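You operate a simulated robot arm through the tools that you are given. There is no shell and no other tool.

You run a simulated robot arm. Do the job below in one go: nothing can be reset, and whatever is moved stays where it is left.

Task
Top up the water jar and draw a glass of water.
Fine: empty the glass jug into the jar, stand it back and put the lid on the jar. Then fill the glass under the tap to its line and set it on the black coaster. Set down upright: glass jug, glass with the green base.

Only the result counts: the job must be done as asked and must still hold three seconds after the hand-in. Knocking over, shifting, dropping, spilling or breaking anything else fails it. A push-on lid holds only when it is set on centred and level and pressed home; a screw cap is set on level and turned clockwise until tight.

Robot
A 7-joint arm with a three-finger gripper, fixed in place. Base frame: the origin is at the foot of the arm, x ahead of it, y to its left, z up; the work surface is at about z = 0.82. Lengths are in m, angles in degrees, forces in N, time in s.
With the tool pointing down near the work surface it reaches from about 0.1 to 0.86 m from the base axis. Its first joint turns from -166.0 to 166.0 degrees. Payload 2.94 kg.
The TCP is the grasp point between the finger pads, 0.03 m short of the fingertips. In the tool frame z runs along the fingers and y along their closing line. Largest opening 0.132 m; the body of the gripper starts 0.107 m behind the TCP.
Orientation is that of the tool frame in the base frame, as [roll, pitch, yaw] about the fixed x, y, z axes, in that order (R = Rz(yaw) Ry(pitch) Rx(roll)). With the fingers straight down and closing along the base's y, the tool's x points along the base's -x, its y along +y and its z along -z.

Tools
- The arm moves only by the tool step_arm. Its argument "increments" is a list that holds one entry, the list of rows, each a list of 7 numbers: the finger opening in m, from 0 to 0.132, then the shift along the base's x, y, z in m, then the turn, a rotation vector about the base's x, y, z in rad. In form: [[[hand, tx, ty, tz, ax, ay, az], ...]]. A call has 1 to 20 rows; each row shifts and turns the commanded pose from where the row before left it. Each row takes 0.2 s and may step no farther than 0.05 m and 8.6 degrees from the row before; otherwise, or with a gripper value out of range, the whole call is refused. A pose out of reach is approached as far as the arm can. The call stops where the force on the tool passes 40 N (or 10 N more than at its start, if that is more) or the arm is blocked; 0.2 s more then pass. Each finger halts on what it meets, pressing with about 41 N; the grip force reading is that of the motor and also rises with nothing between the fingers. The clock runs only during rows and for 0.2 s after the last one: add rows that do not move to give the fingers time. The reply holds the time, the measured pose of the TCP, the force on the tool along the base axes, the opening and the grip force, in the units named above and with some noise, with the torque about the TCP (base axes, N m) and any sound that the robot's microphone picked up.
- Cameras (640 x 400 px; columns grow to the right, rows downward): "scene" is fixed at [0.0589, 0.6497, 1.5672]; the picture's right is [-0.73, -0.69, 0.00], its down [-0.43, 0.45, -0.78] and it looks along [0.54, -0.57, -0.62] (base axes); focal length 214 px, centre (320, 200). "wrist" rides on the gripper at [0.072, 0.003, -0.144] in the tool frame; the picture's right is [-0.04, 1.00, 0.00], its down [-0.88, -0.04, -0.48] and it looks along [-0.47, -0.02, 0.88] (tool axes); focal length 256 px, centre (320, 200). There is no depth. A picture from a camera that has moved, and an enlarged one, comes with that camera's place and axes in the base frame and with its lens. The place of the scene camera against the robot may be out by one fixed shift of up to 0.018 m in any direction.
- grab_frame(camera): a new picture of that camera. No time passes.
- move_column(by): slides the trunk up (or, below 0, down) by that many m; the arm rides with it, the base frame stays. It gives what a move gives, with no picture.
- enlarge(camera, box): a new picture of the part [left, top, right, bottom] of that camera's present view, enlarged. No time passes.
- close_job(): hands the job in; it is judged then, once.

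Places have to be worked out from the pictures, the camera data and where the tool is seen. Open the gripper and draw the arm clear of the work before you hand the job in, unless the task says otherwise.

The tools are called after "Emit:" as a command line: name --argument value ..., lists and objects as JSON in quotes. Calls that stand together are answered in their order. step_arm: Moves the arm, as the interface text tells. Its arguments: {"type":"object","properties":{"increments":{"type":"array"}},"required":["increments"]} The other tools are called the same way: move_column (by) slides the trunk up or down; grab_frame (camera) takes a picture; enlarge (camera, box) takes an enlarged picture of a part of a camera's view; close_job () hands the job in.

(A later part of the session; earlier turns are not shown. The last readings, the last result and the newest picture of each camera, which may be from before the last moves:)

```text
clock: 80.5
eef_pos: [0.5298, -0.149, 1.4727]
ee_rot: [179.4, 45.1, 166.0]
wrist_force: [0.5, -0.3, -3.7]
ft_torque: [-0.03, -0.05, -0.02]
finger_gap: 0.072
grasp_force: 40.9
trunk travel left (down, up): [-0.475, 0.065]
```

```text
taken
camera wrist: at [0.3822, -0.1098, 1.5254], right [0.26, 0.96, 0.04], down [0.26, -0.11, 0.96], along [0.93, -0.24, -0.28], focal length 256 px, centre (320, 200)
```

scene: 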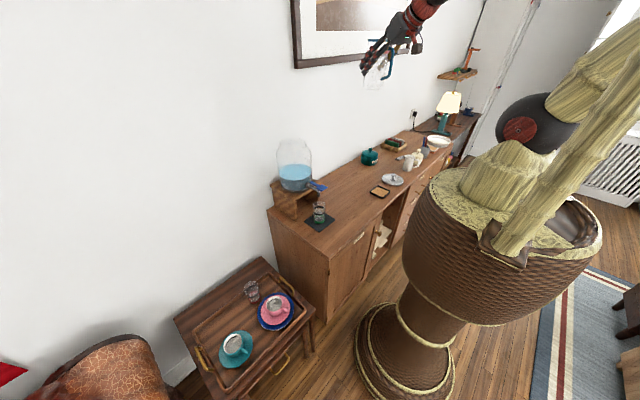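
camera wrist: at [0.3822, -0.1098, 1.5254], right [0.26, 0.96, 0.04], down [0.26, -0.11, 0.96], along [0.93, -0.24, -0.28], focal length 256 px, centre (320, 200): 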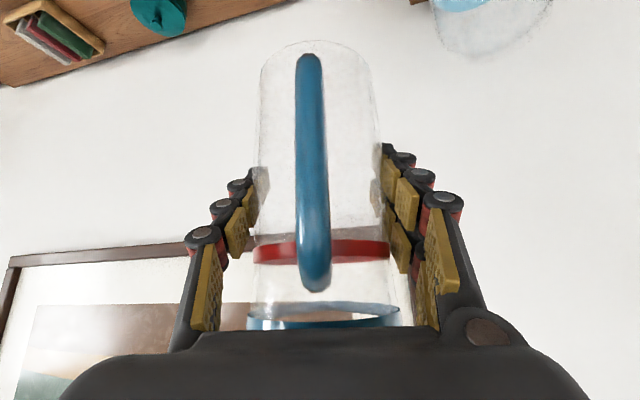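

A single column move is limited to 0.4 m, so I do it in two parts and check in between.

Emit:
move_column --by -0.3

Emit:
move_column --by -0.175

Emit:
grab_frame --camera "scene"

Emit:
grab_frame --camera "wrist"

```text
clock: 83.5
eef_pos: [0.5301, -0.1492, 1.1741]
ee_rot: [179.4, 45.1, 166.0]
wrist_force: [-0.6, 0.1, -3.9]
ft_torque: [-0.02, -0.03, -0.01]
finger_gap: 0.072
grasp_force: 40.9
trunk travel left (down, up): [-0.175, 0.365]
```

```text
clock: 85.5
eef_pos: [0.5296, -0.1491, 0.9995]
ee_rot: [179.4, 45.0, 166.0]
wrist_force: [-0.1, -0.1, -3.7]
ft_torque: [0.0, -0.03, 0.01]
finger_gap: 0.0722
grasp_force: 41.2
trunk travel left (down, up): [0.0, 0.54]
```

```text
taken
```

scene: 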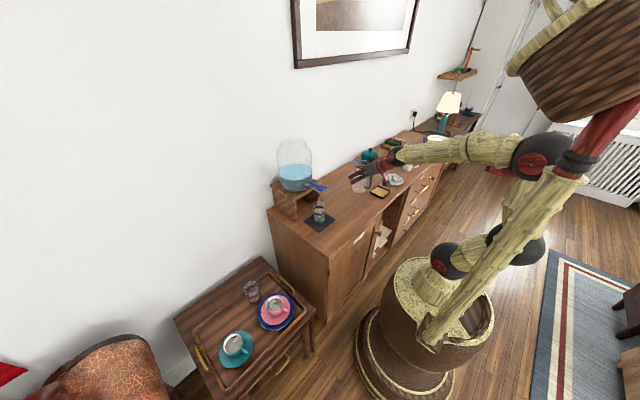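

```text
taken
camera wrist: at [0.3816, -0.1096, 1.0509], right [0.26, 0.96, 0.04], down [0.26, -0.11, 0.96], along [0.93, -0.24, -0.28], focal length 256 px, centre (320, 200)
```

wrist: 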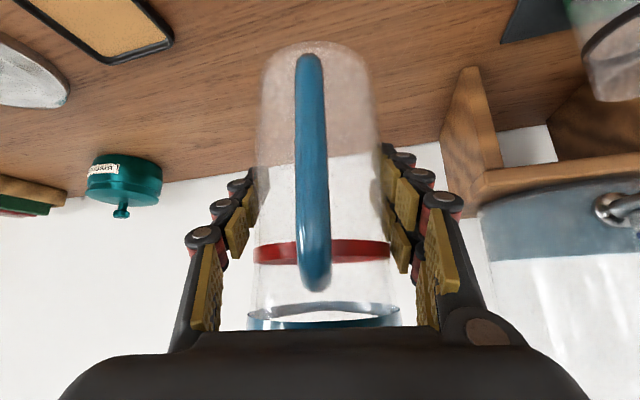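

The jug is upright over its old place at z = 1.0. I lower it to just above the counter.

Emit:
step_arm --increments '[[[0.02, -0.001, -0.003, -0.025, 0, 0, 0], [0.02, -0.001, -0.003, -0.025, 0, 0, 0], [0.02, -0.001, -0.003, -0.025, 0, 0, 0], [0.02, -0.0006, -0.0024, -0.02, 0, 0, 0], [0.02, 0, 0, 0, 0, 0, 0]]]'

Emit:
enlarge --camera "scene" --box '[320, 140, 460, 230]'

Emit:
grab_frame --camera "wrist"

```text
clock: 86.7
eef_pos: [0.5269, -0.159, 0.9043]
ee_rot: [179.4, 45.1, 166.1]
wrist_force: [0.5, -1.0, -2.6]
ft_torque: [0.01, -0.05, -0.01]
finger_gap: 0.0723
grasp_force: 41.1
trunk travel left (down, up): [0.0, 0.54]
```

```text
4.44 times, centred on (390, 185) of scene
camera zoom: at [0.0589, 0.6497, 1.5672], right [-0.73, -0.69, 0.0], down [-0.43, 0.45, -0.78], along [0.54, -0.57, -0.62], focal length 953 px, centre (9, 267)
```

zoom: 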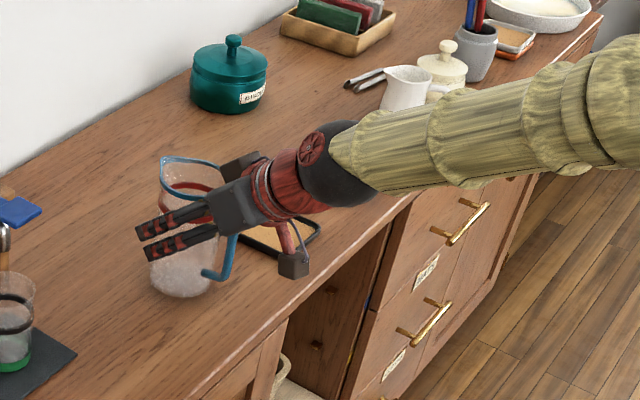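

```text
taken
camera wrist: at [0.3783, -0.1208, 0.9559], right [0.26, 0.96, 0.04], down [0.26, -0.11, 0.96], along [0.93, -0.24, -0.28], focal length 256 px, centre (320, 200)
```

wrist: 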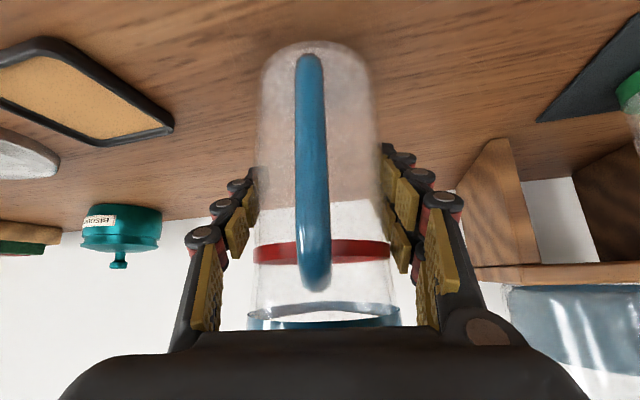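

About 9 mm above its standing height. I lower gently in small steps and watch the vertical force.

Emit:
step_arm --increments '[[[0.02, 0, -0.001, -0.004, 0, 0, 0], [0.02, 0, 0, -0.003, 0, 0, 0], [0.02, 0, 0, 0, 0, 0, 0]]]'

Emit:
step_arm --increments '[[[0.02, 0, 0, -0.002, 0, 0, 0], [0.02, 0, 0, 0, 0, 0, 0]]]'

```text
clock: 87.5
eef_pos: [0.5264, -0.1602, 0.8973]
ee_rot: [179.4, 45.1, 166.0]
wrist_force: [0.2, 0.2, -3.5]
ft_torque: [-0.02, -0.01, 0.03]
finger_gap: 0.0724
grasp_force: 40.8
trunk travel left (down, up): [0.0, 0.54]
```

```text
clock: 88.1
eef_pos: [0.5264, -0.1611, 0.8973]
ee_rot: [179.4, 45.4, 166.0]
wrist_force: [-2.2, 0.2, 6.9]
ft_torque: [-0.01, 0.53, -0.02]
finger_gap: 0.0723
grasp_force: 41.1
trunk travel left (down, up): [0.0, 0.54]
```

The jug has touched down (force changed by 10 N). I relax by 1.5 mm and open the fingers.

Emit:
step_arm --increments '[[[0.02, 0, 0, 0.0012, 0, 0, 0], [0.06, 0, 0, 0, 0, 0, 0], [0.08, 0, 0, 0, 0, 0, 0], [0.1, 0, 0, 0, 0, 0, 0], [0.13, 0, 0, 0, 0, 0, 0], [0.13, 0, 0, 0, 0, 0, 0], [0.13, 0, 0, 0, 0, 0, 0], [0.13, 0, 0, 0, 0, 0, 0]]]'

Emit:
grab_frame --camera "wrist"

Emit:
enlarge --camera "scene" --box '[320, 140, 460, 230]'

```text
clock: 89.9
eef_pos: [0.5266, -0.1602, 0.8966]
ee_rot: [179.4, 45.1, 166.0]
wrist_force: [-0.1, 0.1, 0.1]
ft_torque: [-0.01, 0.03, -0.01]
finger_gap: 0.13
grasp_force: 0.0
trunk travel left (down, up): [0.0, 0.54]
```

```text
taken
camera wrist: at [0.3778, -0.1219, 0.948], right [0.26, 0.96, 0.04], down [0.26, -0.11, 0.96], along [0.93, -0.24, -0.28], focal length 256 px, centre (320, 200)
```

wrist: 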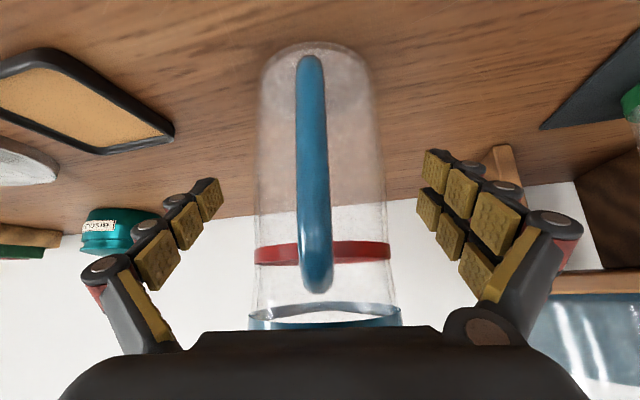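

```text
4.44 times, centred on (390, 185) of scene
camera zoom: at [0.0589, 0.6497, 1.5672], right [-0.73, -0.69, 0.0], down [-0.43, 0.45, -0.78], along [0.54, -0.57, -0.62], focal length 953 px, centre (9, 267)
```

zoom: 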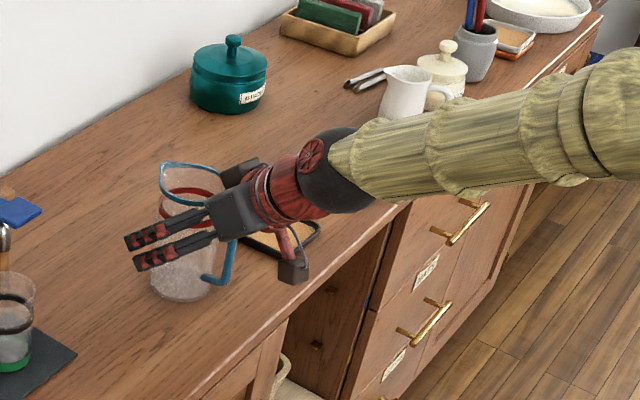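

The jug stands upright and free at its old place. I retreat along the tool axis.

Emit:
step_arm --increments '[[[0.13, -0.0275, 0.0068, 0.0282, 0, 0, 0], [0.13, -0.0275, 0.0068, 0.0282, 0, 0, 0], [0.13, -0.0275, 0.0068, 0.0282, 0, 0, 0], [0.13, -0.0275, 0.0068, 0.0282, 0, 0, 0], [0.13, 0, 0, 0.04, 0, 0, 0], [0.13, 0, 0, 0.04, 0, 0, 0], [0.13, 0, 0, 0, 0, 0, 0]]]'

Emit:
grab_frame --camera "wrist"

Emit:
enlarge --camera "scene" --box '[240, 120, 440, 245]'

```text
clock: 91.5
eef_pos: [0.4168, -0.1347, 1.0891]
ee_rot: [179.5, 45.2, 165.9]
wrist_force: [0.0, 0.5, -0.2]
ft_torque: [0.01, 0.01, -0.03]
finger_gap: 0.13
grasp_force: 0.0
trunk travel left (down, up): [0.0, 0.54]
```

```text
taken
camera wrist: at [0.2681, -0.0953, 1.1408], right [0.26, 0.96, 0.04], down [0.26, -0.11, 0.96], along [0.93, -0.24, -0.28], focal length 256 px, centre (320, 200)
```

wrist: 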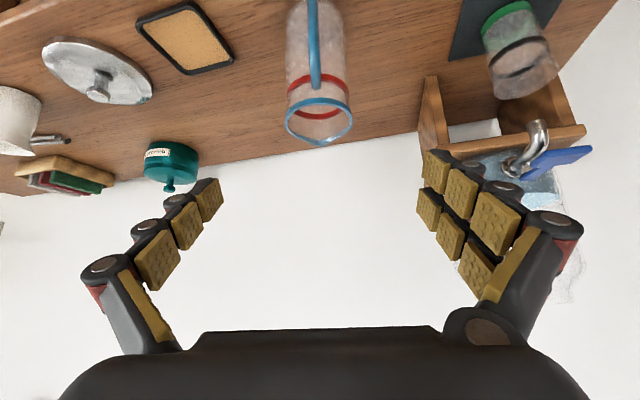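

```text
3.20 times, centred on (340, 182) of scene
camera zoom: at [0.0589, 0.6497, 1.5672], right [-0.73, -0.69, 0.0], down [-0.43, 0.45, -0.78], along [0.54, -0.57, -0.62], focal length 686 px, centre (256, 256)
```

zoom: 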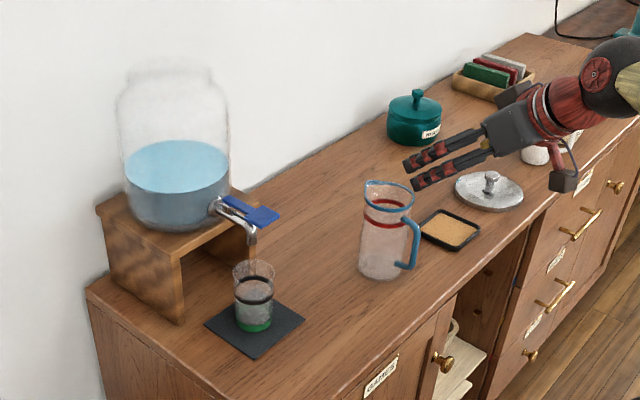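

Jug placed back as it was, and the jar level has risen. Next the lid: I raise the hand and turn the tool to point straight down.

Emit:
step_arm --increments '[[[0.13, 0, 0, 0.02, 0.0318, 0.127, 0], [0.13, 0, 0, 0.02, 0.0318, 0.127, 0], [0.13, 0, 0, 0.02, 0.0318, 0.127, 0], [0.13, 0, 0, 0, 0.0318, 0.127, 0], [0.13, 0, 0, 0, 0.0318, 0.127, 0], [0.13, 0, 0, 0, 0.0318, 0.127, 0], [0.13, 0, -0.02, 0, 0, 0, 0.12], [0.13, 0, -0.02, 0, 0, 0, 0.12], [0.13, 0, 0, 0, 0, 0, 0]]]'

```text
clock: 93.5
eef_pos: [0.4168, -0.1752, 1.1487]
ee_rot: [179.3, 0.1, 179.7]
wrist_force: [-0.3, -0.5, -0.1]
ft_torque: [0.01, -0.01, 0.01]
finger_gap: 0.1301
grasp_force: 0.1
trunk travel left (down, up): [0.0, 0.54]
```

Tool is vertical. I move over toward the lid for a close look.

Emit:
step_arm --increments '[[[0.13, 0.0047, -0.042, -0.005, 0, 0, 0], [0.13, 0.0047, -0.042, -0.005, 0, 0, 0], [0.13, 0.0047, -0.042, -0.005, 0, 0, 0], [0.13, 0.0047, -0.042, -0.005, 0, 0, 0], [0.13, 0.0047, -0.042, -0.005, 0, 0, 0], [0.1, 0.0047, -0.042, -0.005, 0, 0, 0], [0.07, 0.0047, -0.042, -0.005, 0.012, 0, 0], [0.06, 0, 0, 0, 0, 0, 0], [0.06, 0, 0, 0, 0, 0, 0]]]'

Emit:
grab_frame --camera "wrist"

Emit:
enlarge --camera "wrist" --box '[240, 90, 400, 210]'

```text
clock: 95.5
eef_pos: [0.4493, -0.4688, 1.115]
ee_rot: [178.7, 0.1, 179.7]
wrist_force: [-0.5, 0.4, 0.7]
ft_torque: [-0.04, 0.0, 0.01]
finger_gap: 0.0674
grasp_force: 1.9
trunk travel left (down, up): [0.0, 0.54]
```

```text
taken
camera wrist: at [0.3764, -0.4681, 1.259], right [0.05, 1.0, 0.02], down [0.88, -0.05, 0.48], along [0.48, 0.0, -0.88], focal length 256 px, centre (320, 200)
```

wrist: 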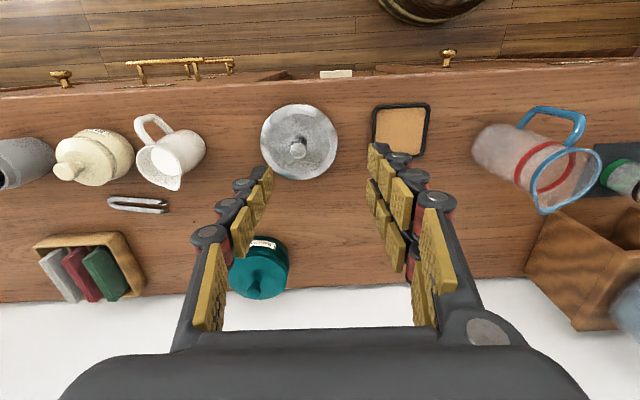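

```text
3.33 times, centred on (320, 150) of wrist
camera zoom: at [0.3764, -0.4681, 1.259], right [0.05, 1.0, 0.02], down [0.88, -0.05, 0.48], along [0.48, 0.0, -0.88], focal length 853 px, centre (320, 367)
```

zoom: 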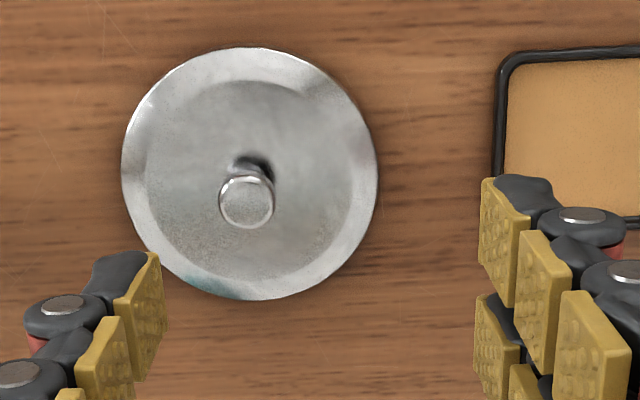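

Lid centre measured at (0.4955, -0.4985), diameter 0.13, knob top at z about 0.876. I level the tool and descend above the knob.

Emit:
step_arm --increments '[[[0.06, 0.0154, -0.01, -0.035, -0.0225, 0, 0], [0.06, 0.0154, -0.01, -0.035, 0, 0, 0], [0.06, 0.0154, -0.0097, -0.035, 0, 0, 0], [0.06, 0, 0, -0.04, 0, 0, 0], [0.06, 0, 0, -0.03, 0, 0, 0], [0.06, 0, 0, -0.02, 0, 0, 0], [0.06, 0, 0, 0, 0, 0, 0]]]'

Emit:
grab_frame --camera "wrist"

Emit:
enlarge --camera "scene" --box '[350, 140, 450, 210]'

```text
clock: 97.1
eef_pos: [0.4963, -0.4978, 0.918]
ee_rot: [179.9, 0.1, 179.7]
wrist_force: [0.0, 0.1, -0.1]
ft_torque: [0.0, -0.01, -0.01]
finger_gap: 0.0602
grasp_force: 0.1
trunk travel left (down, up): [0.0, 0.54]
```

```text
taken
camera wrist: at [0.4231, -0.4942, 1.0638], right [0.05, 1.0, 0.0], down [0.88, -0.04, 0.48], along [0.48, -0.02, -0.88], focal length 256 px, centre (320, 200)
```

wrist: 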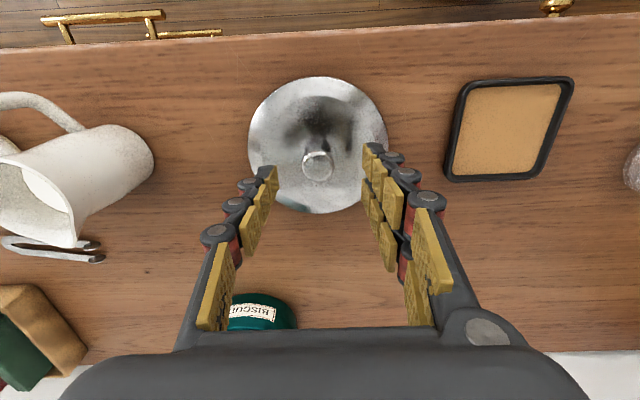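

```text
5.71 times, centred on (400, 175) of scene
camera zoom: at [0.0589, 0.6497, 1.5672], right [-0.73, -0.69, 0.0], down [-0.43, 0.45, -0.78], along [0.54, -0.57, -0.62], focal length 1226 px, centre (-137, 343)
```

zoom: 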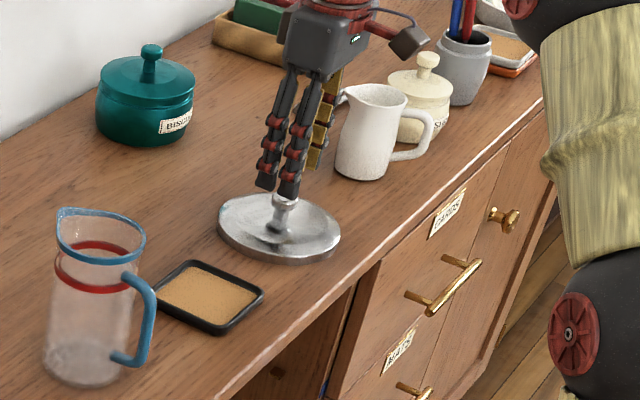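

The knob is centred between the fingers within 2 mm. I descend to grip height, watching for contact.

Emit:
step_arm --increments '[[[0.06, -0.0015, -0.0008, -0.018, 0, 0, 0], [0.06, 0, 0, -0.014, 0, 0, 0], [0.06, 0, 0, -0.008, 0, 0, 0], [0.06, 0, 0, 0, 0, 0, 0]]]'

Emit:
enlarge --camera "scene" --box '[370, 150, 420, 200]'

Emit:
grab_frame --camera "wrist"

```text
clock: 98.1
eef_pos: [0.4935, -0.4982, 0.8775]
ee_rot: [-179.9, 0.0, 179.7]
wrist_force: [-0.7, -0.9, -0.2]
ft_torque: [0.0, -0.02, 0.0]
finger_gap: 0.0598
grasp_force: 0.1
trunk travel left (down, up): [0.0, 0.54]
```

```text
8.00 times, centred on (395, 175) of scene
camera zoom: at [0.0589, 0.6497, 1.5672], right [-0.73, -0.69, 0.0], down [-0.43, 0.45, -0.78], along [0.54, -0.57, -0.62], focal length 1716 px, centre (-280, 400)
```

zoom: 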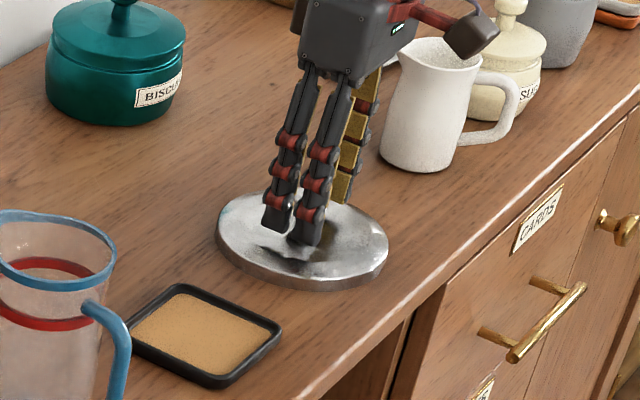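

```text
taken
camera wrist: at [0.4213, -0.4944, 1.0235], right [0.05, 1.0, 0.0], down [0.88, -0.04, 0.48], along [0.48, -0.02, -0.88], focal length 256 px, centre (320, 200)
```

wrist: 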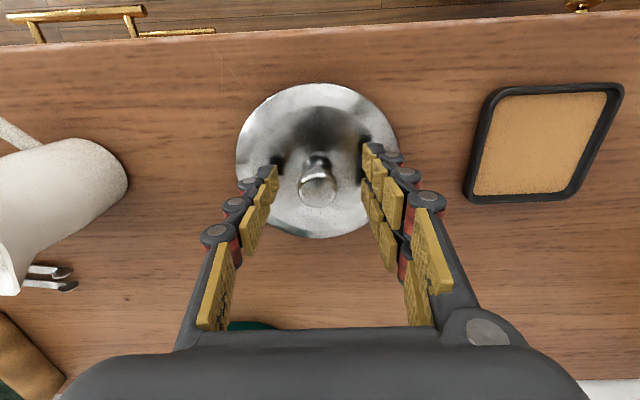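

Fingertips are just above the disc and around the knob. I go 3 mm lower and close on the knob.

Emit:
step_arm --increments '[[[0.06, 0.001, 0, -0.003, 0, 0, 0], [0.04, 0, 0, 0, 0, 0, 0], [0.02, 0, 0, 0, 0, 0, 0], [0.005, 0, 0, 0, 0, 0, 0], [0.005, 0, 0, 0, 0, 0, 0], [0.005, 0, 0, 0, 0, 0, 0]]]'

Emit:
grab_frame --camera "wrist"

```text
clock: 99.5
eef_pos: [0.4942, -0.4997, 0.8757]
ee_rot: [-180.0, 0.1, 179.8]
wrist_force: [0.2, -0.3, 0.7]
ft_torque: [-0.04, -0.03, 0.03]
finger_gap: 0.0253
grasp_force: 36.3
trunk travel left (down, up): [0.0, 0.54]
```

```text
taken
camera wrist: at [0.4223, -0.4945, 1.0208], right [0.05, 1.0, 0.0], down [0.88, -0.04, 0.48], along [0.48, -0.02, -0.88], focal length 256 px, centre (320, 200)
```

wrist: 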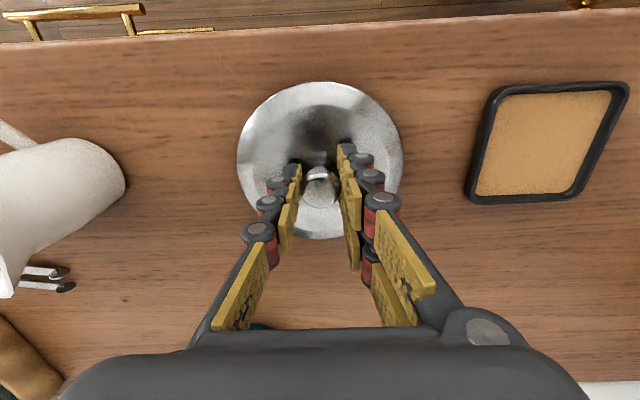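

Knob gripped (gap 0.025). I tighten and lift 5 cm to see that the lid hangs level.

Emit:
step_arm --increments '[[[0.0, 0, 0, 0, 0, 0, 0], [0.0, 0, 0, 0.01, 0, 0, 0], [0.0, 0, 0, 0.02, 0, 0, 0], [0.0, 0, 0, 0.02, 0, 0, 0], [0.0, 0, 0, 0, 0, 0, 0]]]'

Emit:
enlarge --camera "scene" --box '[360, 130, 420, 200]'

Emit:
grab_frame --camera "wrist"

```text
clock: 100.7
eef_pos: [0.495, -0.4978, 0.9233]
ee_rot: [-179.9, 0.1, 179.8]
wrist_force: [0.4, 0.6, -1.2]
ft_torque: [-0.02, 0.0, 0.02]
finger_gap: 0.0254
grasp_force: 41.0
trunk travel left (down, up): [0.0, 0.54]
```

```text
5.71 times, centred on (390, 165) of scene
camera zoom: at [0.0589, 0.6497, 1.5672], right [-0.73, -0.69, 0.0], down [-0.43, 0.45, -0.78], along [0.54, -0.57, -0.62], focal length 1226 px, centre (-80, 400)
```

zoom: 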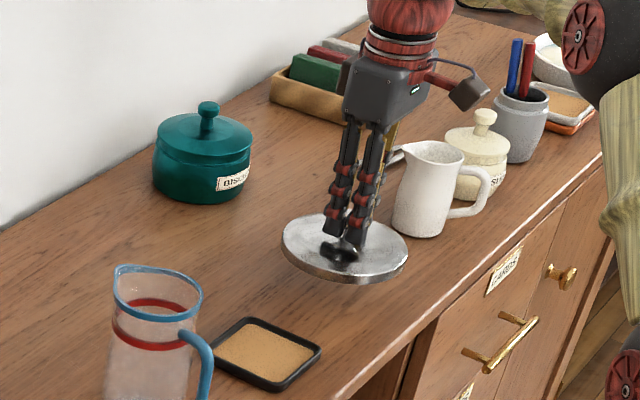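

```text
taken
camera wrist: at [0.4222, -0.4943, 1.0704], right [0.05, 1.0, 0.0], down [0.88, -0.04, 0.48], along [0.48, -0.02, -0.88], focal length 256 px, centre (320, 200)
```

wrist: 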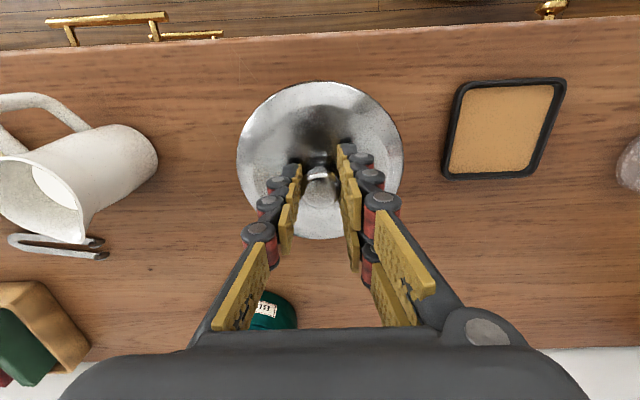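

The lid is level in the hand. I zoom in to measure the lid centre relative to the TCP, since centring matters.

Emit:
enlarge --camera "wrist" --box '[225, 70, 415, 250]'

Emit:
enlarge --camera "scene" --box '[380, 160, 410, 185]'

```text
2.22 times, centred on (320, 160) of wrist
camera zoom: at [0.4222, -0.4943, 1.0704], right [0.05, 1.0, 0.0], down [0.88, -0.04, 0.48], along [0.48, -0.02, -0.88], focal length 569 px, centre (320, 289)
```

zoom: 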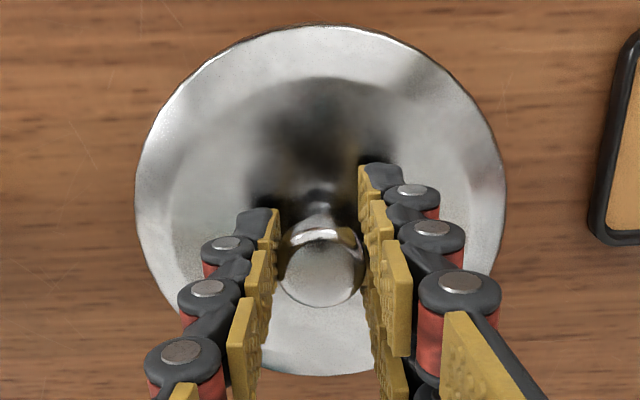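

```text
16.00 times, centred on (395, 172) of scene
camera zoom: at [0.0589, 0.6497, 1.5672], right [-0.73, -0.69, 0.0], down [-0.43, 0.45, -0.78], along [0.54, -0.57, -0.62], focal length 3432 px, centre (-880, 640)
```

zoom: 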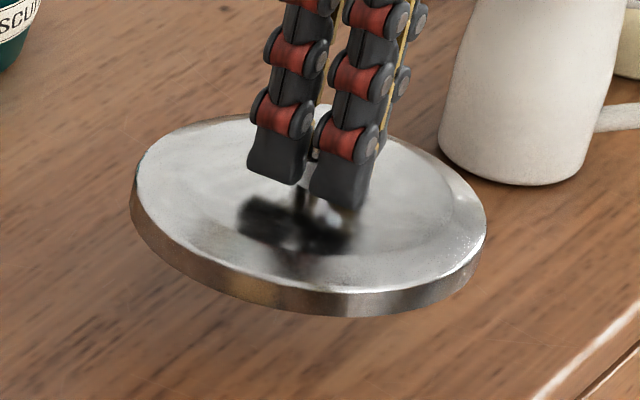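

The lid sits about 8 mm ahead of the TCP in x and centred in y. I raise the column in two moves before carrying it to the jar.

Emit:
move_column --by 0.4

Emit:
move_column --by 0.1

```text
clock: 104.5
eef_pos: [0.4954, -0.497, 1.3248]
ee_rot: [-180.0, 0.1, 179.6]
wrist_force: [0.2, 0.4, -1.2]
ft_torque: [-0.06, 0.08, 0.03]
finger_gap: 0.0252
grasp_force: 40.9
trunk travel left (down, up): [-0.4, 0.14]
```

```text
clock: 105.8
eef_pos: [0.4957, -0.4983, 1.4249]
ee_rot: [179.9, 0.0, 179.7]
wrist_force: [0.0, -0.8, -2.0]
ft_torque: [0.01, 0.01, -0.01]
finger_gap: 0.0255
grasp_force: 41.3
trunk travel left (down, up): [-0.5, 0.04]
```

Now I carry the lid across at height, in two legs.

Emit:
step_arm --increments '[[[0.0, 0.01, 0.044, -0.006, 0, 0, 0], [0.0, 0.01, 0.044, -0.006, 0, 0, 0], [0.0, 0.01, 0.044, -0.006, 0, 0, 0], [0.0, 0.01, 0.044, -0.006, 0, 0, 0], [0.0, 0.01, 0.044, -0.006, 0, 0, 0], [0.0, 0.01, 0.044, -0.006, 0, 0, 0], [0.0, 0.01, 0.044, -0.006, 0, 0, 0], [0.0, 0.01, 0.044, -0.006, 0, 0, 0], [0.0, 0.01, 0.044, -0.006, 0, 0, 0], [0.0, 0, 0, 0, 0, 0, 0]]]'

Emit:
step_arm --increments '[[[0.0, 0.03, 0.035, -0.01, 0, 0, 0], [0.0, 0.03, 0.035, -0.01, 0, 0, 0], [0.0, 0.03, 0.035, -0.01, 0, 0, 0], [0.0, 0.03, 0.035, -0.01, 0, 0, 0], [0.0, 0.025, 0.035, 0, 0, 0, 0], [0.0, 0, 0.015, 0, 0, 0, 0], [0.0, 0, 0, 0, 0, 0, 0]]]'

Emit:
grab_frame --camera "scene"

Emit:
grab_frame --camera "wrist"

```text
clock: 108.0
eef_pos: [0.585, -0.1035, 1.3707]
ee_rot: [179.8, 0.1, 179.7]
wrist_force: [-0.7, -0.3, -0.7]
ft_torque: [0.03, 0.02, 0.01]
finger_gap: 0.0252
grasp_force: 41.0
trunk travel left (down, up): [-0.5, 0.04]
```

```text
clock: 109.6
eef_pos: [0.7302, 0.0895, 1.3304]
ee_rot: [-179.9, 0.0, 179.7]
wrist_force: [-0.1, 1.0, -0.6]
ft_torque: [0.01, 0.01, 0.01]
finger_gap: 0.0252
grasp_force: 41.0
trunk travel left (down, up): [-0.5, 0.04]
```

```text
taken
```

scene: 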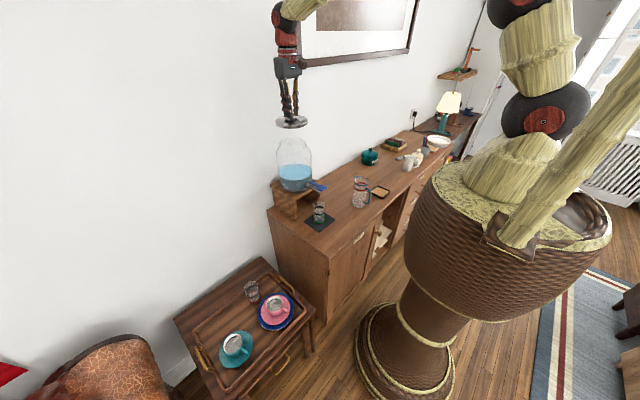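

```text
taken
camera wrist: at [0.6575, 0.0927, 1.4754], right [0.05, 1.0, 0.0], down [0.88, -0.04, 0.48], along [0.48, -0.02, -0.88], focal length 256 px, centre (320, 200)
```

wrist: 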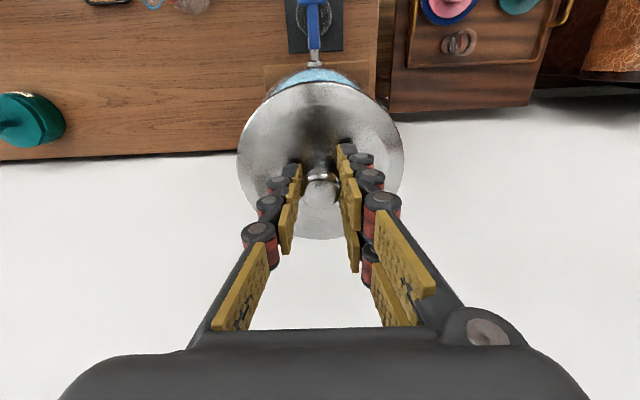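

The lid is above the jar with about 10 cm clearance. I zoom the scene view to compare the lid's and the mouth's ellipses.

Emit:
enlarge --camera "scene" --box '[268, 100, 328, 165]'

Emit:
enlarge --camera "scene" --box '[270, 105, 318, 135]'

Emit:
enlarge --camera "scene" --box '[270, 130, 318, 160]'

Emit:
enlarge --camera "wrist" --box '[225, 40, 415, 250]'

```text
6.15 times, centred on (298, 132) of scene
camera zoom: at [0.0589, 0.6497, 1.5672], right [-0.73, -0.69, 0.0], down [-0.43, 0.45, -0.78], along [0.54, -0.57, -0.62], focal length 1320 px, centre (455, 615)
```

zoom: 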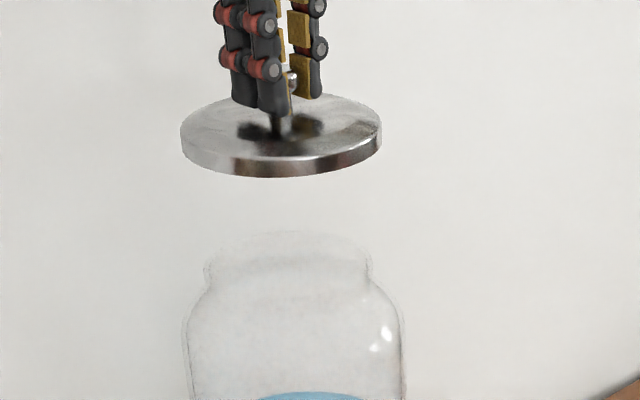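

```text
13.33 times, centred on (294, 120) of scene
camera zoom: at [0.0589, 0.6497, 1.5672], right [-0.73, -0.69, 0.0], down [-0.43, 0.45, -0.78], along [0.54, -0.57, -0.62], focal length 2860 px, centre (667, 1267)
```

zoom: 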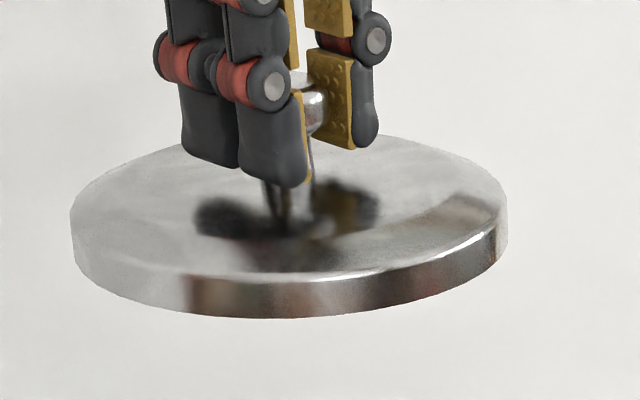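

```text
13.33 times, centred on (294, 145) of scene
camera zoom: at [0.0589, 0.6497, 1.5672], right [-0.73, -0.69, 0.0], down [-0.43, 0.45, -0.78], along [0.54, -0.57, -0.62], focal length 2860 px, centre (667, 933)
```

zoom: 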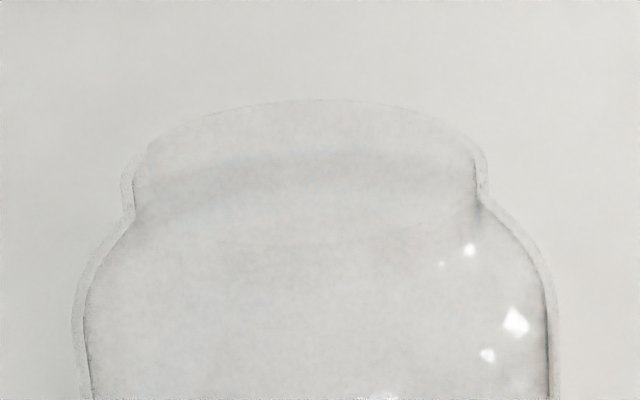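

```text
1.90 times, centred on (320, 145) of wrist
camera zoom: at [0.6575, 0.0927, 1.4754], right [0.05, 1.0, 0.0], down [0.88, -0.04, 0.48], along [0.48, -0.02, -0.88], focal length 488 px, centre (320, 305)
```

zoom: 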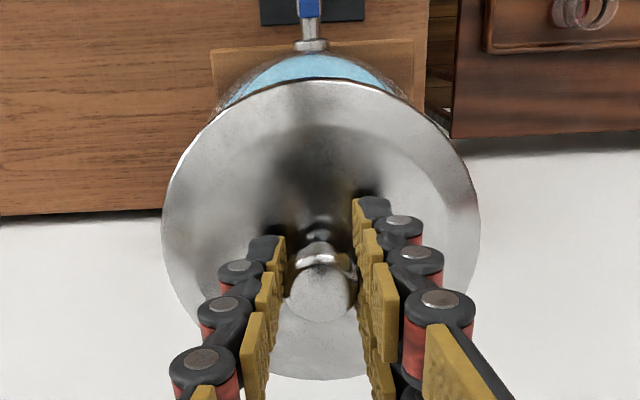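

Combining views, the jar mouth centre is about (0.745, 0.087), so the TCP should be at (0.738, 0.086). I shift there and lower to just above the rim.

Emit:
step_arm --increments '[[[0.0, 0.0078, -0.0033, 0, 0, 0, 0], [0.0, 0, 0, -0.025, 0, 0, 0], [0.0, 0, 0, -0.025, 0, 0, 0], [0.0, 0, 0, -0.018, 0, 0, 0], [0.0, 0, 0, 0, 0, 0, 0]]]'

Emit:
enlarge --camera "scene" --box '[268, 110, 328, 165]'

Emit:
enlarge --camera "scene" --box '[270, 125, 318, 155]'

Emit:
enlarge --camera "wrist" --box '[225, 40, 415, 250]'

```text
clock: 110.8
eef_pos: [0.7378, 0.0849, 1.2639]
ee_rot: [180.0, 0.0, 179.8]
wrist_force: [0.6, -0.6, -1.2]
ft_torque: [0.02, -0.03, 0.01]
finger_gap: 0.0251
grasp_force: 41.0
trunk travel left (down, up): [-0.5, 0.04]
```

```text
7.27 times, centred on (298, 138) of scene
camera zoom: at [0.0589, 0.6497, 1.5672], right [-0.73, -0.69, 0.0], down [-0.43, 0.45, -0.78], along [0.54, -0.57, -0.62], focal length 1560 px, centre (480, 654)
```

zoom: 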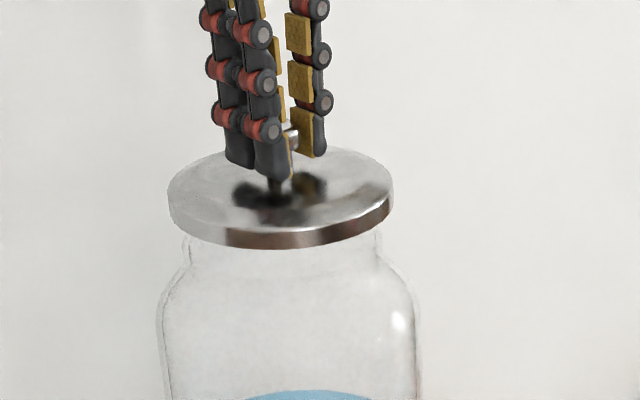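

```text
13.33 times, centred on (294, 140) of scene
camera zoom: at [0.0589, 0.6497, 1.5672], right [-0.73, -0.69, 0.0], down [-0.43, 0.45, -0.78], along [0.54, -0.57, -0.62], focal length 2860 px, centre (667, 1000)
```

zoom: 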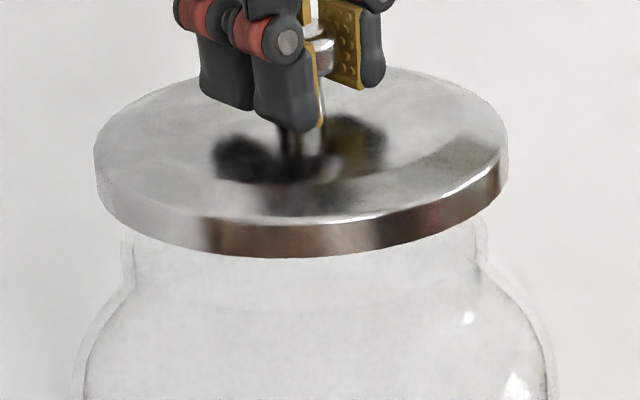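

```text
1.90 times, centred on (320, 145) of wrist
camera zoom: at [0.6647, 0.0883, 1.4089], right [0.05, 1.0, 0.0], down [0.88, -0.04, 0.48], along [0.48, -0.02, -0.88], focal length 488 px, centre (320, 305)
```

zoom: 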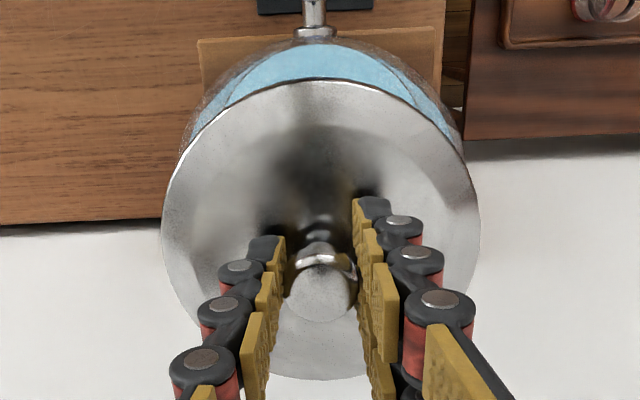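

In both views the lid and the mouth are aligned within about 2 mm. I lower gently toward contact (expected near TCP z = 1.243).

Emit:
step_arm --increments '[[[0.0, 0, 0.001, -0.008, 0, 0, 0], [0.0, 0, 0, -0.006, 0, 0, 0], [0.0, 0, 0, 0, 0, 0, 0]]]'

Emit:
step_arm --increments '[[[0.0, 0, 0, -0.003, 0, 0, 0], [0.0, 0, 0, -0.003, 0, 0, 0], [0.0, 0, 0, 0, 0, 0, 0]]]'

```text
clock: 111.6
eef_pos: [0.7367, 0.0861, 1.2501]
ee_rot: [180.0, 0.1, 179.6]
wrist_force: [-0.1, 0.5, -1.5]
ft_torque: [0.01, 0.02, 0.0]
finger_gap: 0.0251
grasp_force: 40.8
trunk travel left (down, up): [-0.5, 0.04]
```

```text
clock: 112.4
eef_pos: [0.7388, 0.0872, 1.2428]
ee_rot: [180.0, 0.0, 179.8]
wrist_force: [0.2, -0.9, -0.4]
ft_torque: [0.03, 0.04, -0.04]
finger_gap: 0.025
grasp_force: 41.2
trunk travel left (down, up): [-0.5, 0.04]
```

No contact yet at 1.243. I continue in 2–3 mm steps.

Emit:
step_arm --increments '[[[0.0, 0, 0, -0.003, 0, 0, 0], [0.0, 0, 0, -0.002, 0, 0, 0], [0.0, 0, 0, 0, 0, 0, 0]]]'

Emit:
enlarge --camera "scene" --box '[270, 125, 318, 155]'

```text
clock: 113.2
eef_pos: [0.7378, 0.0858, 1.2396]
ee_rot: [-179.9, 0.2, 179.7]
wrist_force: [-0.1, -0.2, 14.7]
ft_torque: [0.08, 0.7, 0.01]
finger_gap: 0.0251
grasp_force: 40.4
trunk travel left (down, up): [-0.5, 0.04]
```

```text
13.33 times, centred on (294, 140) of scene
camera zoom: at [0.0589, 0.6497, 1.5672], right [-0.73, -0.69, 0.0], down [-0.43, 0.45, -0.78], along [0.54, -0.57, -0.62], focal length 2860 px, centre (667, 1000)
```

zoom: 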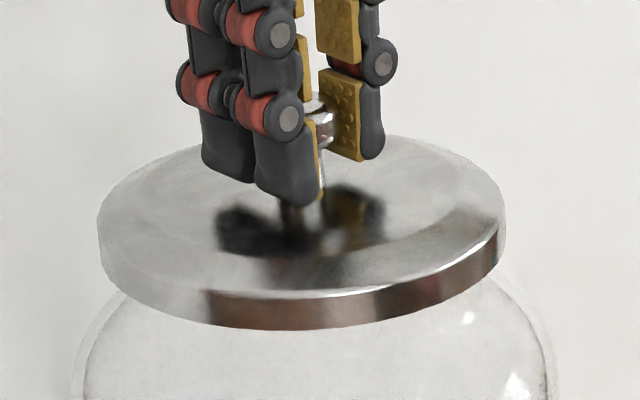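

Contact at 14.7 N with a torque of +0.7 Nm about y: the rim touches on the robot side only, so the lid is a little too far in +x. I lift 4 mm, shift 3 mm toward the robot and try again.

Emit:
step_arm --increments '[[[0.0, 0, 0, 0.005, 0, 0, 0], [0.0, -0.003, 0, 0, 0, 0, 0], [0.0, 0, 0, -0.003, 0, 0, 0], [0.0, 0, 0, 0, 0, 0, 0]]]'

Emit:
step_arm --increments '[[[0.0, 0, 0, -0.002, 0, 0, 0], [0.0, 0, 0, 0, 0, 0, 0]]]'

```text
clock: 114.2
eef_pos: [0.7345, 0.0856, 1.2399]
ee_rot: [-180.0, 0.1, 179.6]
wrist_force: [-0.3, -0.7, 2.6]
ft_torque: [-0.02, -0.25, 0.0]
finger_gap: 0.0252
grasp_force: 41.8
trunk travel left (down, up): [-0.5, 0.04]
```

```text
clock: 114.8
eef_pos: [0.7351, 0.0852, 1.2405]
ee_rot: [-180.0, 0.3, 179.8]
wrist_force: [-1.1, 0.8, 16.9]
ft_torque: [0.04, 0.58, 0.02]
finger_gap: 0.0249
grasp_force: 40.6
trunk travel left (down, up): [-0.5, 0.04]
```

Now the contact is spread over both sides of the rim. I look closely at how the lid sits before pressing.

Emit:
enlarge --camera "scene" --box '[270, 125, 318, 155]'

Emit:
grab_frame --camera "wrist"

```text
13.33 times, centred on (294, 140) of scene
camera zoom: at [0.0589, 0.6497, 1.5672], right [-0.73, -0.69, 0.0], down [-0.43, 0.45, -0.78], along [0.54, -0.57, -0.62], focal length 2860 px, centre (667, 1000)
```

zoom: 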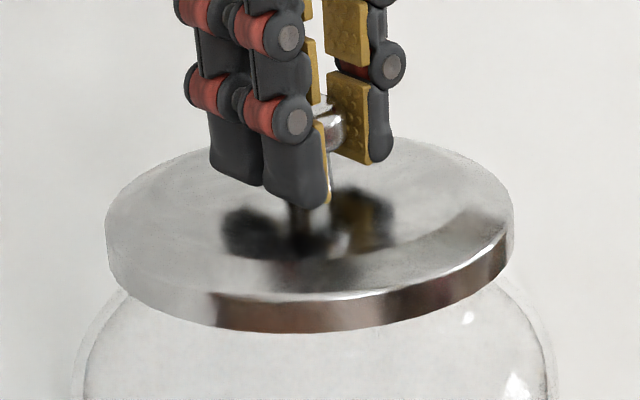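

```text
taken
camera wrist: at [0.6614, 0.0895, 1.3854], right [0.05, 1.0, 0.0], down [0.88, -0.04, 0.48], along [0.48, -0.02, -0.88], focal length 256 px, centre (320, 200)
```

wrist: 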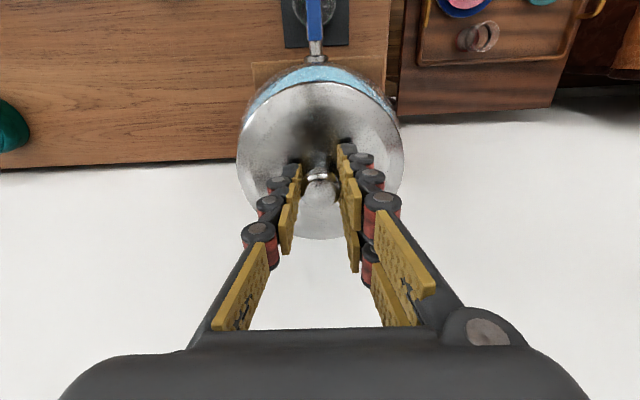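

Vision says the best centring is at TCP (0.7366, 0.0864). I lift slightly, move there, and press step by step.

Emit:
step_arm --increments '[[[0.0, 0, 0, 0.005, 0, 0, 0], [0.0, 0.0018, 0.0008, 0, 0, 0, 0], [0.0, 0, 0, 0, 0, 0, 0]]]'

Emit:
step_arm --increments '[[[0.0, 0, 0, -0.004, 0, 0, 0], [0.0, 0, 0, 0, 0, 0, 0]]]'

Emit:
step_arm --increments '[[[0.0, 0, 0, -0.001, 0, 0, 0], [0.0, 0, 0, 0, 0, 0, 0]]]'

Emit:
step_arm --increments '[[[0.0, 0, 0, -0.001, 0, 0, 0], [0.0, 0, 0, 0, 0, 0, 0]]]'

```text
clock: 115.6
eef_pos: [0.737, 0.0873, 1.2425]
ee_rot: [180.0, 0.1, 179.7]
wrist_force: [-0.5, -0.1, -2.2]
ft_torque: [-0.04, 0.0, 0.04]
finger_gap: 0.0253
grasp_force: 41.2
trunk travel left (down, up): [-0.5, 0.04]
```

```text
clock: 116.2
eef_pos: [0.7368, 0.086, 1.2401]
ee_rot: [-180.0, 0.2, 179.7]
wrist_force: [-0.2, -1.2, 8.9]
ft_torque: [-0.03, 0.06, 0.03]
finger_gap: 0.0253
grasp_force: 40.5
trunk travel left (down, up): [-0.5, 0.04]
```

```text
clock: 116.8
eef_pos: [0.7373, 0.0869, 1.2413]
ee_rot: [179.9, 0.4, 179.7]
wrist_force: [2.5, -0.2, 19.6]
ft_torque: [0.02, 0.39, 0.01]
finger_gap: 0.0252
grasp_force: 40.9
trunk travel left (down, up): [-0.5, 0.04]
```

```text
clock: 117.4
eef_pos: [0.7368, 0.0852, 1.2404]
ee_rot: [180.0, 0.5, 179.7]
wrist_force: [3.5, -1.0, 30.1]
ft_torque: [-0.02, 0.29, 0.05]
finger_gap: 0.025
grasp_force: 41.1
trunk travel left (down, up): [-0.5, 0.04]
```

Firm, well-centred contact at 30 N with only 0.5° deflection. I press further toward the 40 N limit to drive it home.

Emit:
step_arm --increments '[[[0.0, 0, 0, -0.001, 0, 0, 0], [0.0, 0, 0, 0, 0, 0, 0]]]'

Emit:
enlarge --camera "scene" --box '[270, 125, 318, 155]'

```text
clock: 118.0
eef_pos: [0.737, 0.0873, 1.2381]
ee_rot: [179.8, 0.4, 179.6]
wrist_force: [5.2, -0.2, 38.1]
ft_torque: [-0.02, -0.42, 0.06]
finger_gap: 0.0251
grasp_force: 41.0
trunk travel left (down, up): [-0.5, 0.04]
```

```text
13.33 times, centred on (294, 140) of scene
camera zoom: at [0.0589, 0.6497, 1.5672], right [-0.73, -0.69, 0.0], down [-0.43, 0.45, -0.78], along [0.54, -0.57, -0.62], focal length 2860 px, centre (667, 1000)
```

zoom: 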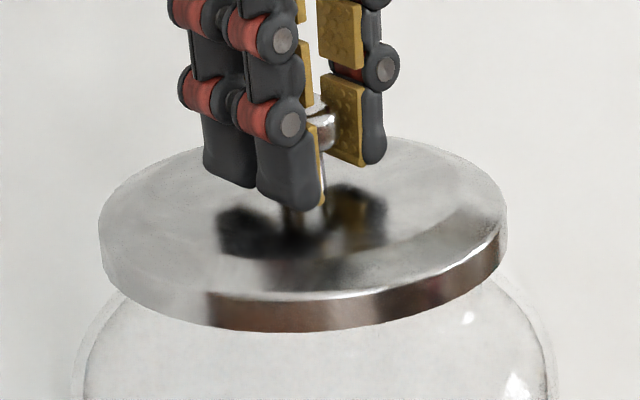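

The lid's skirt now overlaps the rim by several millimetres all round and it took 38 N evenly, so it appears pressed home. I relax the push and open the fingers.

Emit:
step_arm --increments '[[[0.0, 0, 0, 0, 0, 0, 0], [0.0, 0, 0, 0.002, 0, 0, 0], [0.0, 0, 0, 0.001, 0, 0, 0], [0.0, 0, 0, 0, 0, 0, 0]]]'

Emit:
enlarge --camera "scene" --box '[270, 125, 318, 155]'

```text
clock: 119.0
eef_pos: [0.7364, 0.0868, 1.2388]
ee_rot: [180.0, 0.1, 179.6]
wrist_force: [7.7, 0.2, 21.7]
ft_torque: [0.0, -1.11, 0.05]
finger_gap: 0.0252
grasp_force: 41.6
trunk travel left (down, up): [-0.5, 0.04]
```

```text
13.33 times, centred on (294, 140) of scene
camera zoom: at [0.0589, 0.6497, 1.5672], right [-0.73, -0.69, 0.0], down [-0.43, 0.45, -0.78], along [0.54, -0.57, -0.62], focal length 2860 px, centre (667, 1000)
```

zoom: 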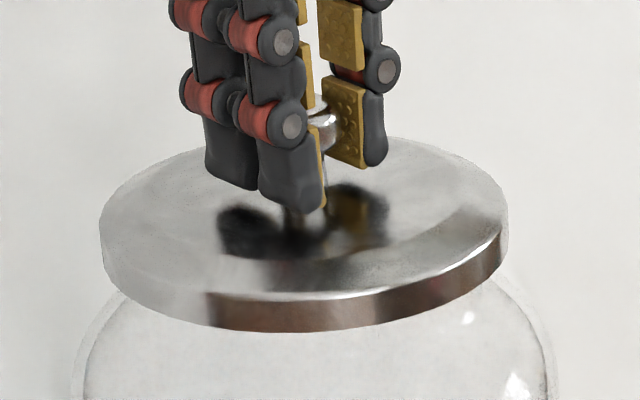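

Some residual force remains (7.7 N sideways, 22 N up). I relieve it by moving the command slightly in +x and up before opening.

Emit:
step_arm --increments '[[[0.0, 0.001, 0, 0.001, 0, 0, 0], [0.0, 0, 0, 0, 0, 0, 0]]]'

Emit:
step_arm --increments '[[[0.0, 0.0005, 0, 0.001, 0, 0, 0], [0.0, 0, 0, 0, 0, 0, 0]]]'

```text
clock: 119.6
eef_pos: [0.7363, 0.0864, 1.2392]
ee_rot: [180.0, -0.2, 179.7]
wrist_force: [1.9, 1.2, 12.8]
ft_torque: [0.04, -0.68, 0.04]
finger_gap: 0.0252
grasp_force: 41.0
trunk travel left (down, up): [-0.5, 0.04]
```

```text
clock: 120.2
eef_pos: [0.737, 0.0853, 1.2406]
ee_rot: [-180.0, -0.2, 179.7]
wrist_force: [-0.9, -0.6, 0.6]
ft_torque: [0.04, -0.09, 0.0]
finger_gap: 0.0251
grasp_force: 41.0
trunk travel left (down, up): [-0.5, 0.04]
```

Force is now near zero. I open the fingers and rise a little.

Emit:
step_arm --increments '[[[0.03, 0, 0, 0, 0, 0, 0], [0.045, 0, 0, 0, 0, 0, 0], [0.06, 0, 0, 0, 0, 0, 0], [0.06, 0, 0, 0, 0, 0, 0], [0.06, 0, 0, 0.02, 0, 0, 0], [0.06, 0, 0, 0.03, 0, 0, 0], [0.06, 0, 0, 0.03, 0, 0, 0], [0.06, 0, 0, 0, 0, 0, 0]]]'

Emit:
enlarge --camera "scene" --box '[270, 125, 318, 155]'

Emit:
enlarge --camera "wrist" --box '[225, 40, 415, 250]'

```text
clock: 122.0
eef_pos: [0.7385, 0.0878, 1.3216]
ee_rot: [-179.9, 0.0, 179.7]
wrist_force: [0.7, -0.2, 0.2]
ft_torque: [0.01, 0.01, 0.01]
finger_gap: 0.06
grasp_force: 0.0
trunk travel left (down, up): [-0.5, 0.04]
```

```text
13.33 times, centred on (294, 140) of scene
camera zoom: at [0.0589, 0.6497, 1.5672], right [-0.73, -0.69, 0.0], down [-0.43, 0.45, -0.78], along [0.54, -0.57, -0.62], focal length 2860 px, centre (667, 1000)
```

zoom: 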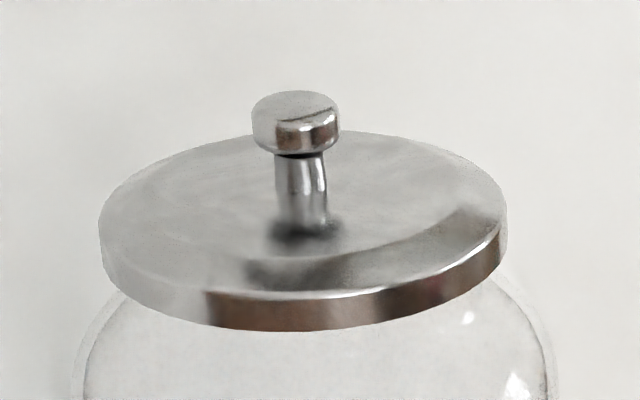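

```text
1.90 times, centred on (320, 145) of wrist
camera zoom: at [0.6659, 0.0906, 1.466], right [0.05, 1.0, 0.0], down [0.88, -0.04, 0.48], along [0.48, -0.02, -0.88], focal length 488 px, centre (320, 305)
```

zoom: 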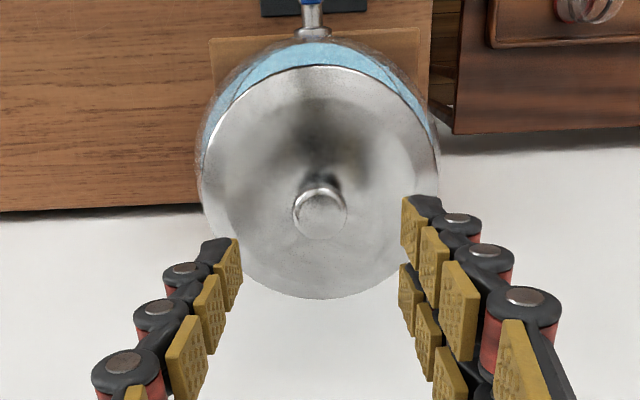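

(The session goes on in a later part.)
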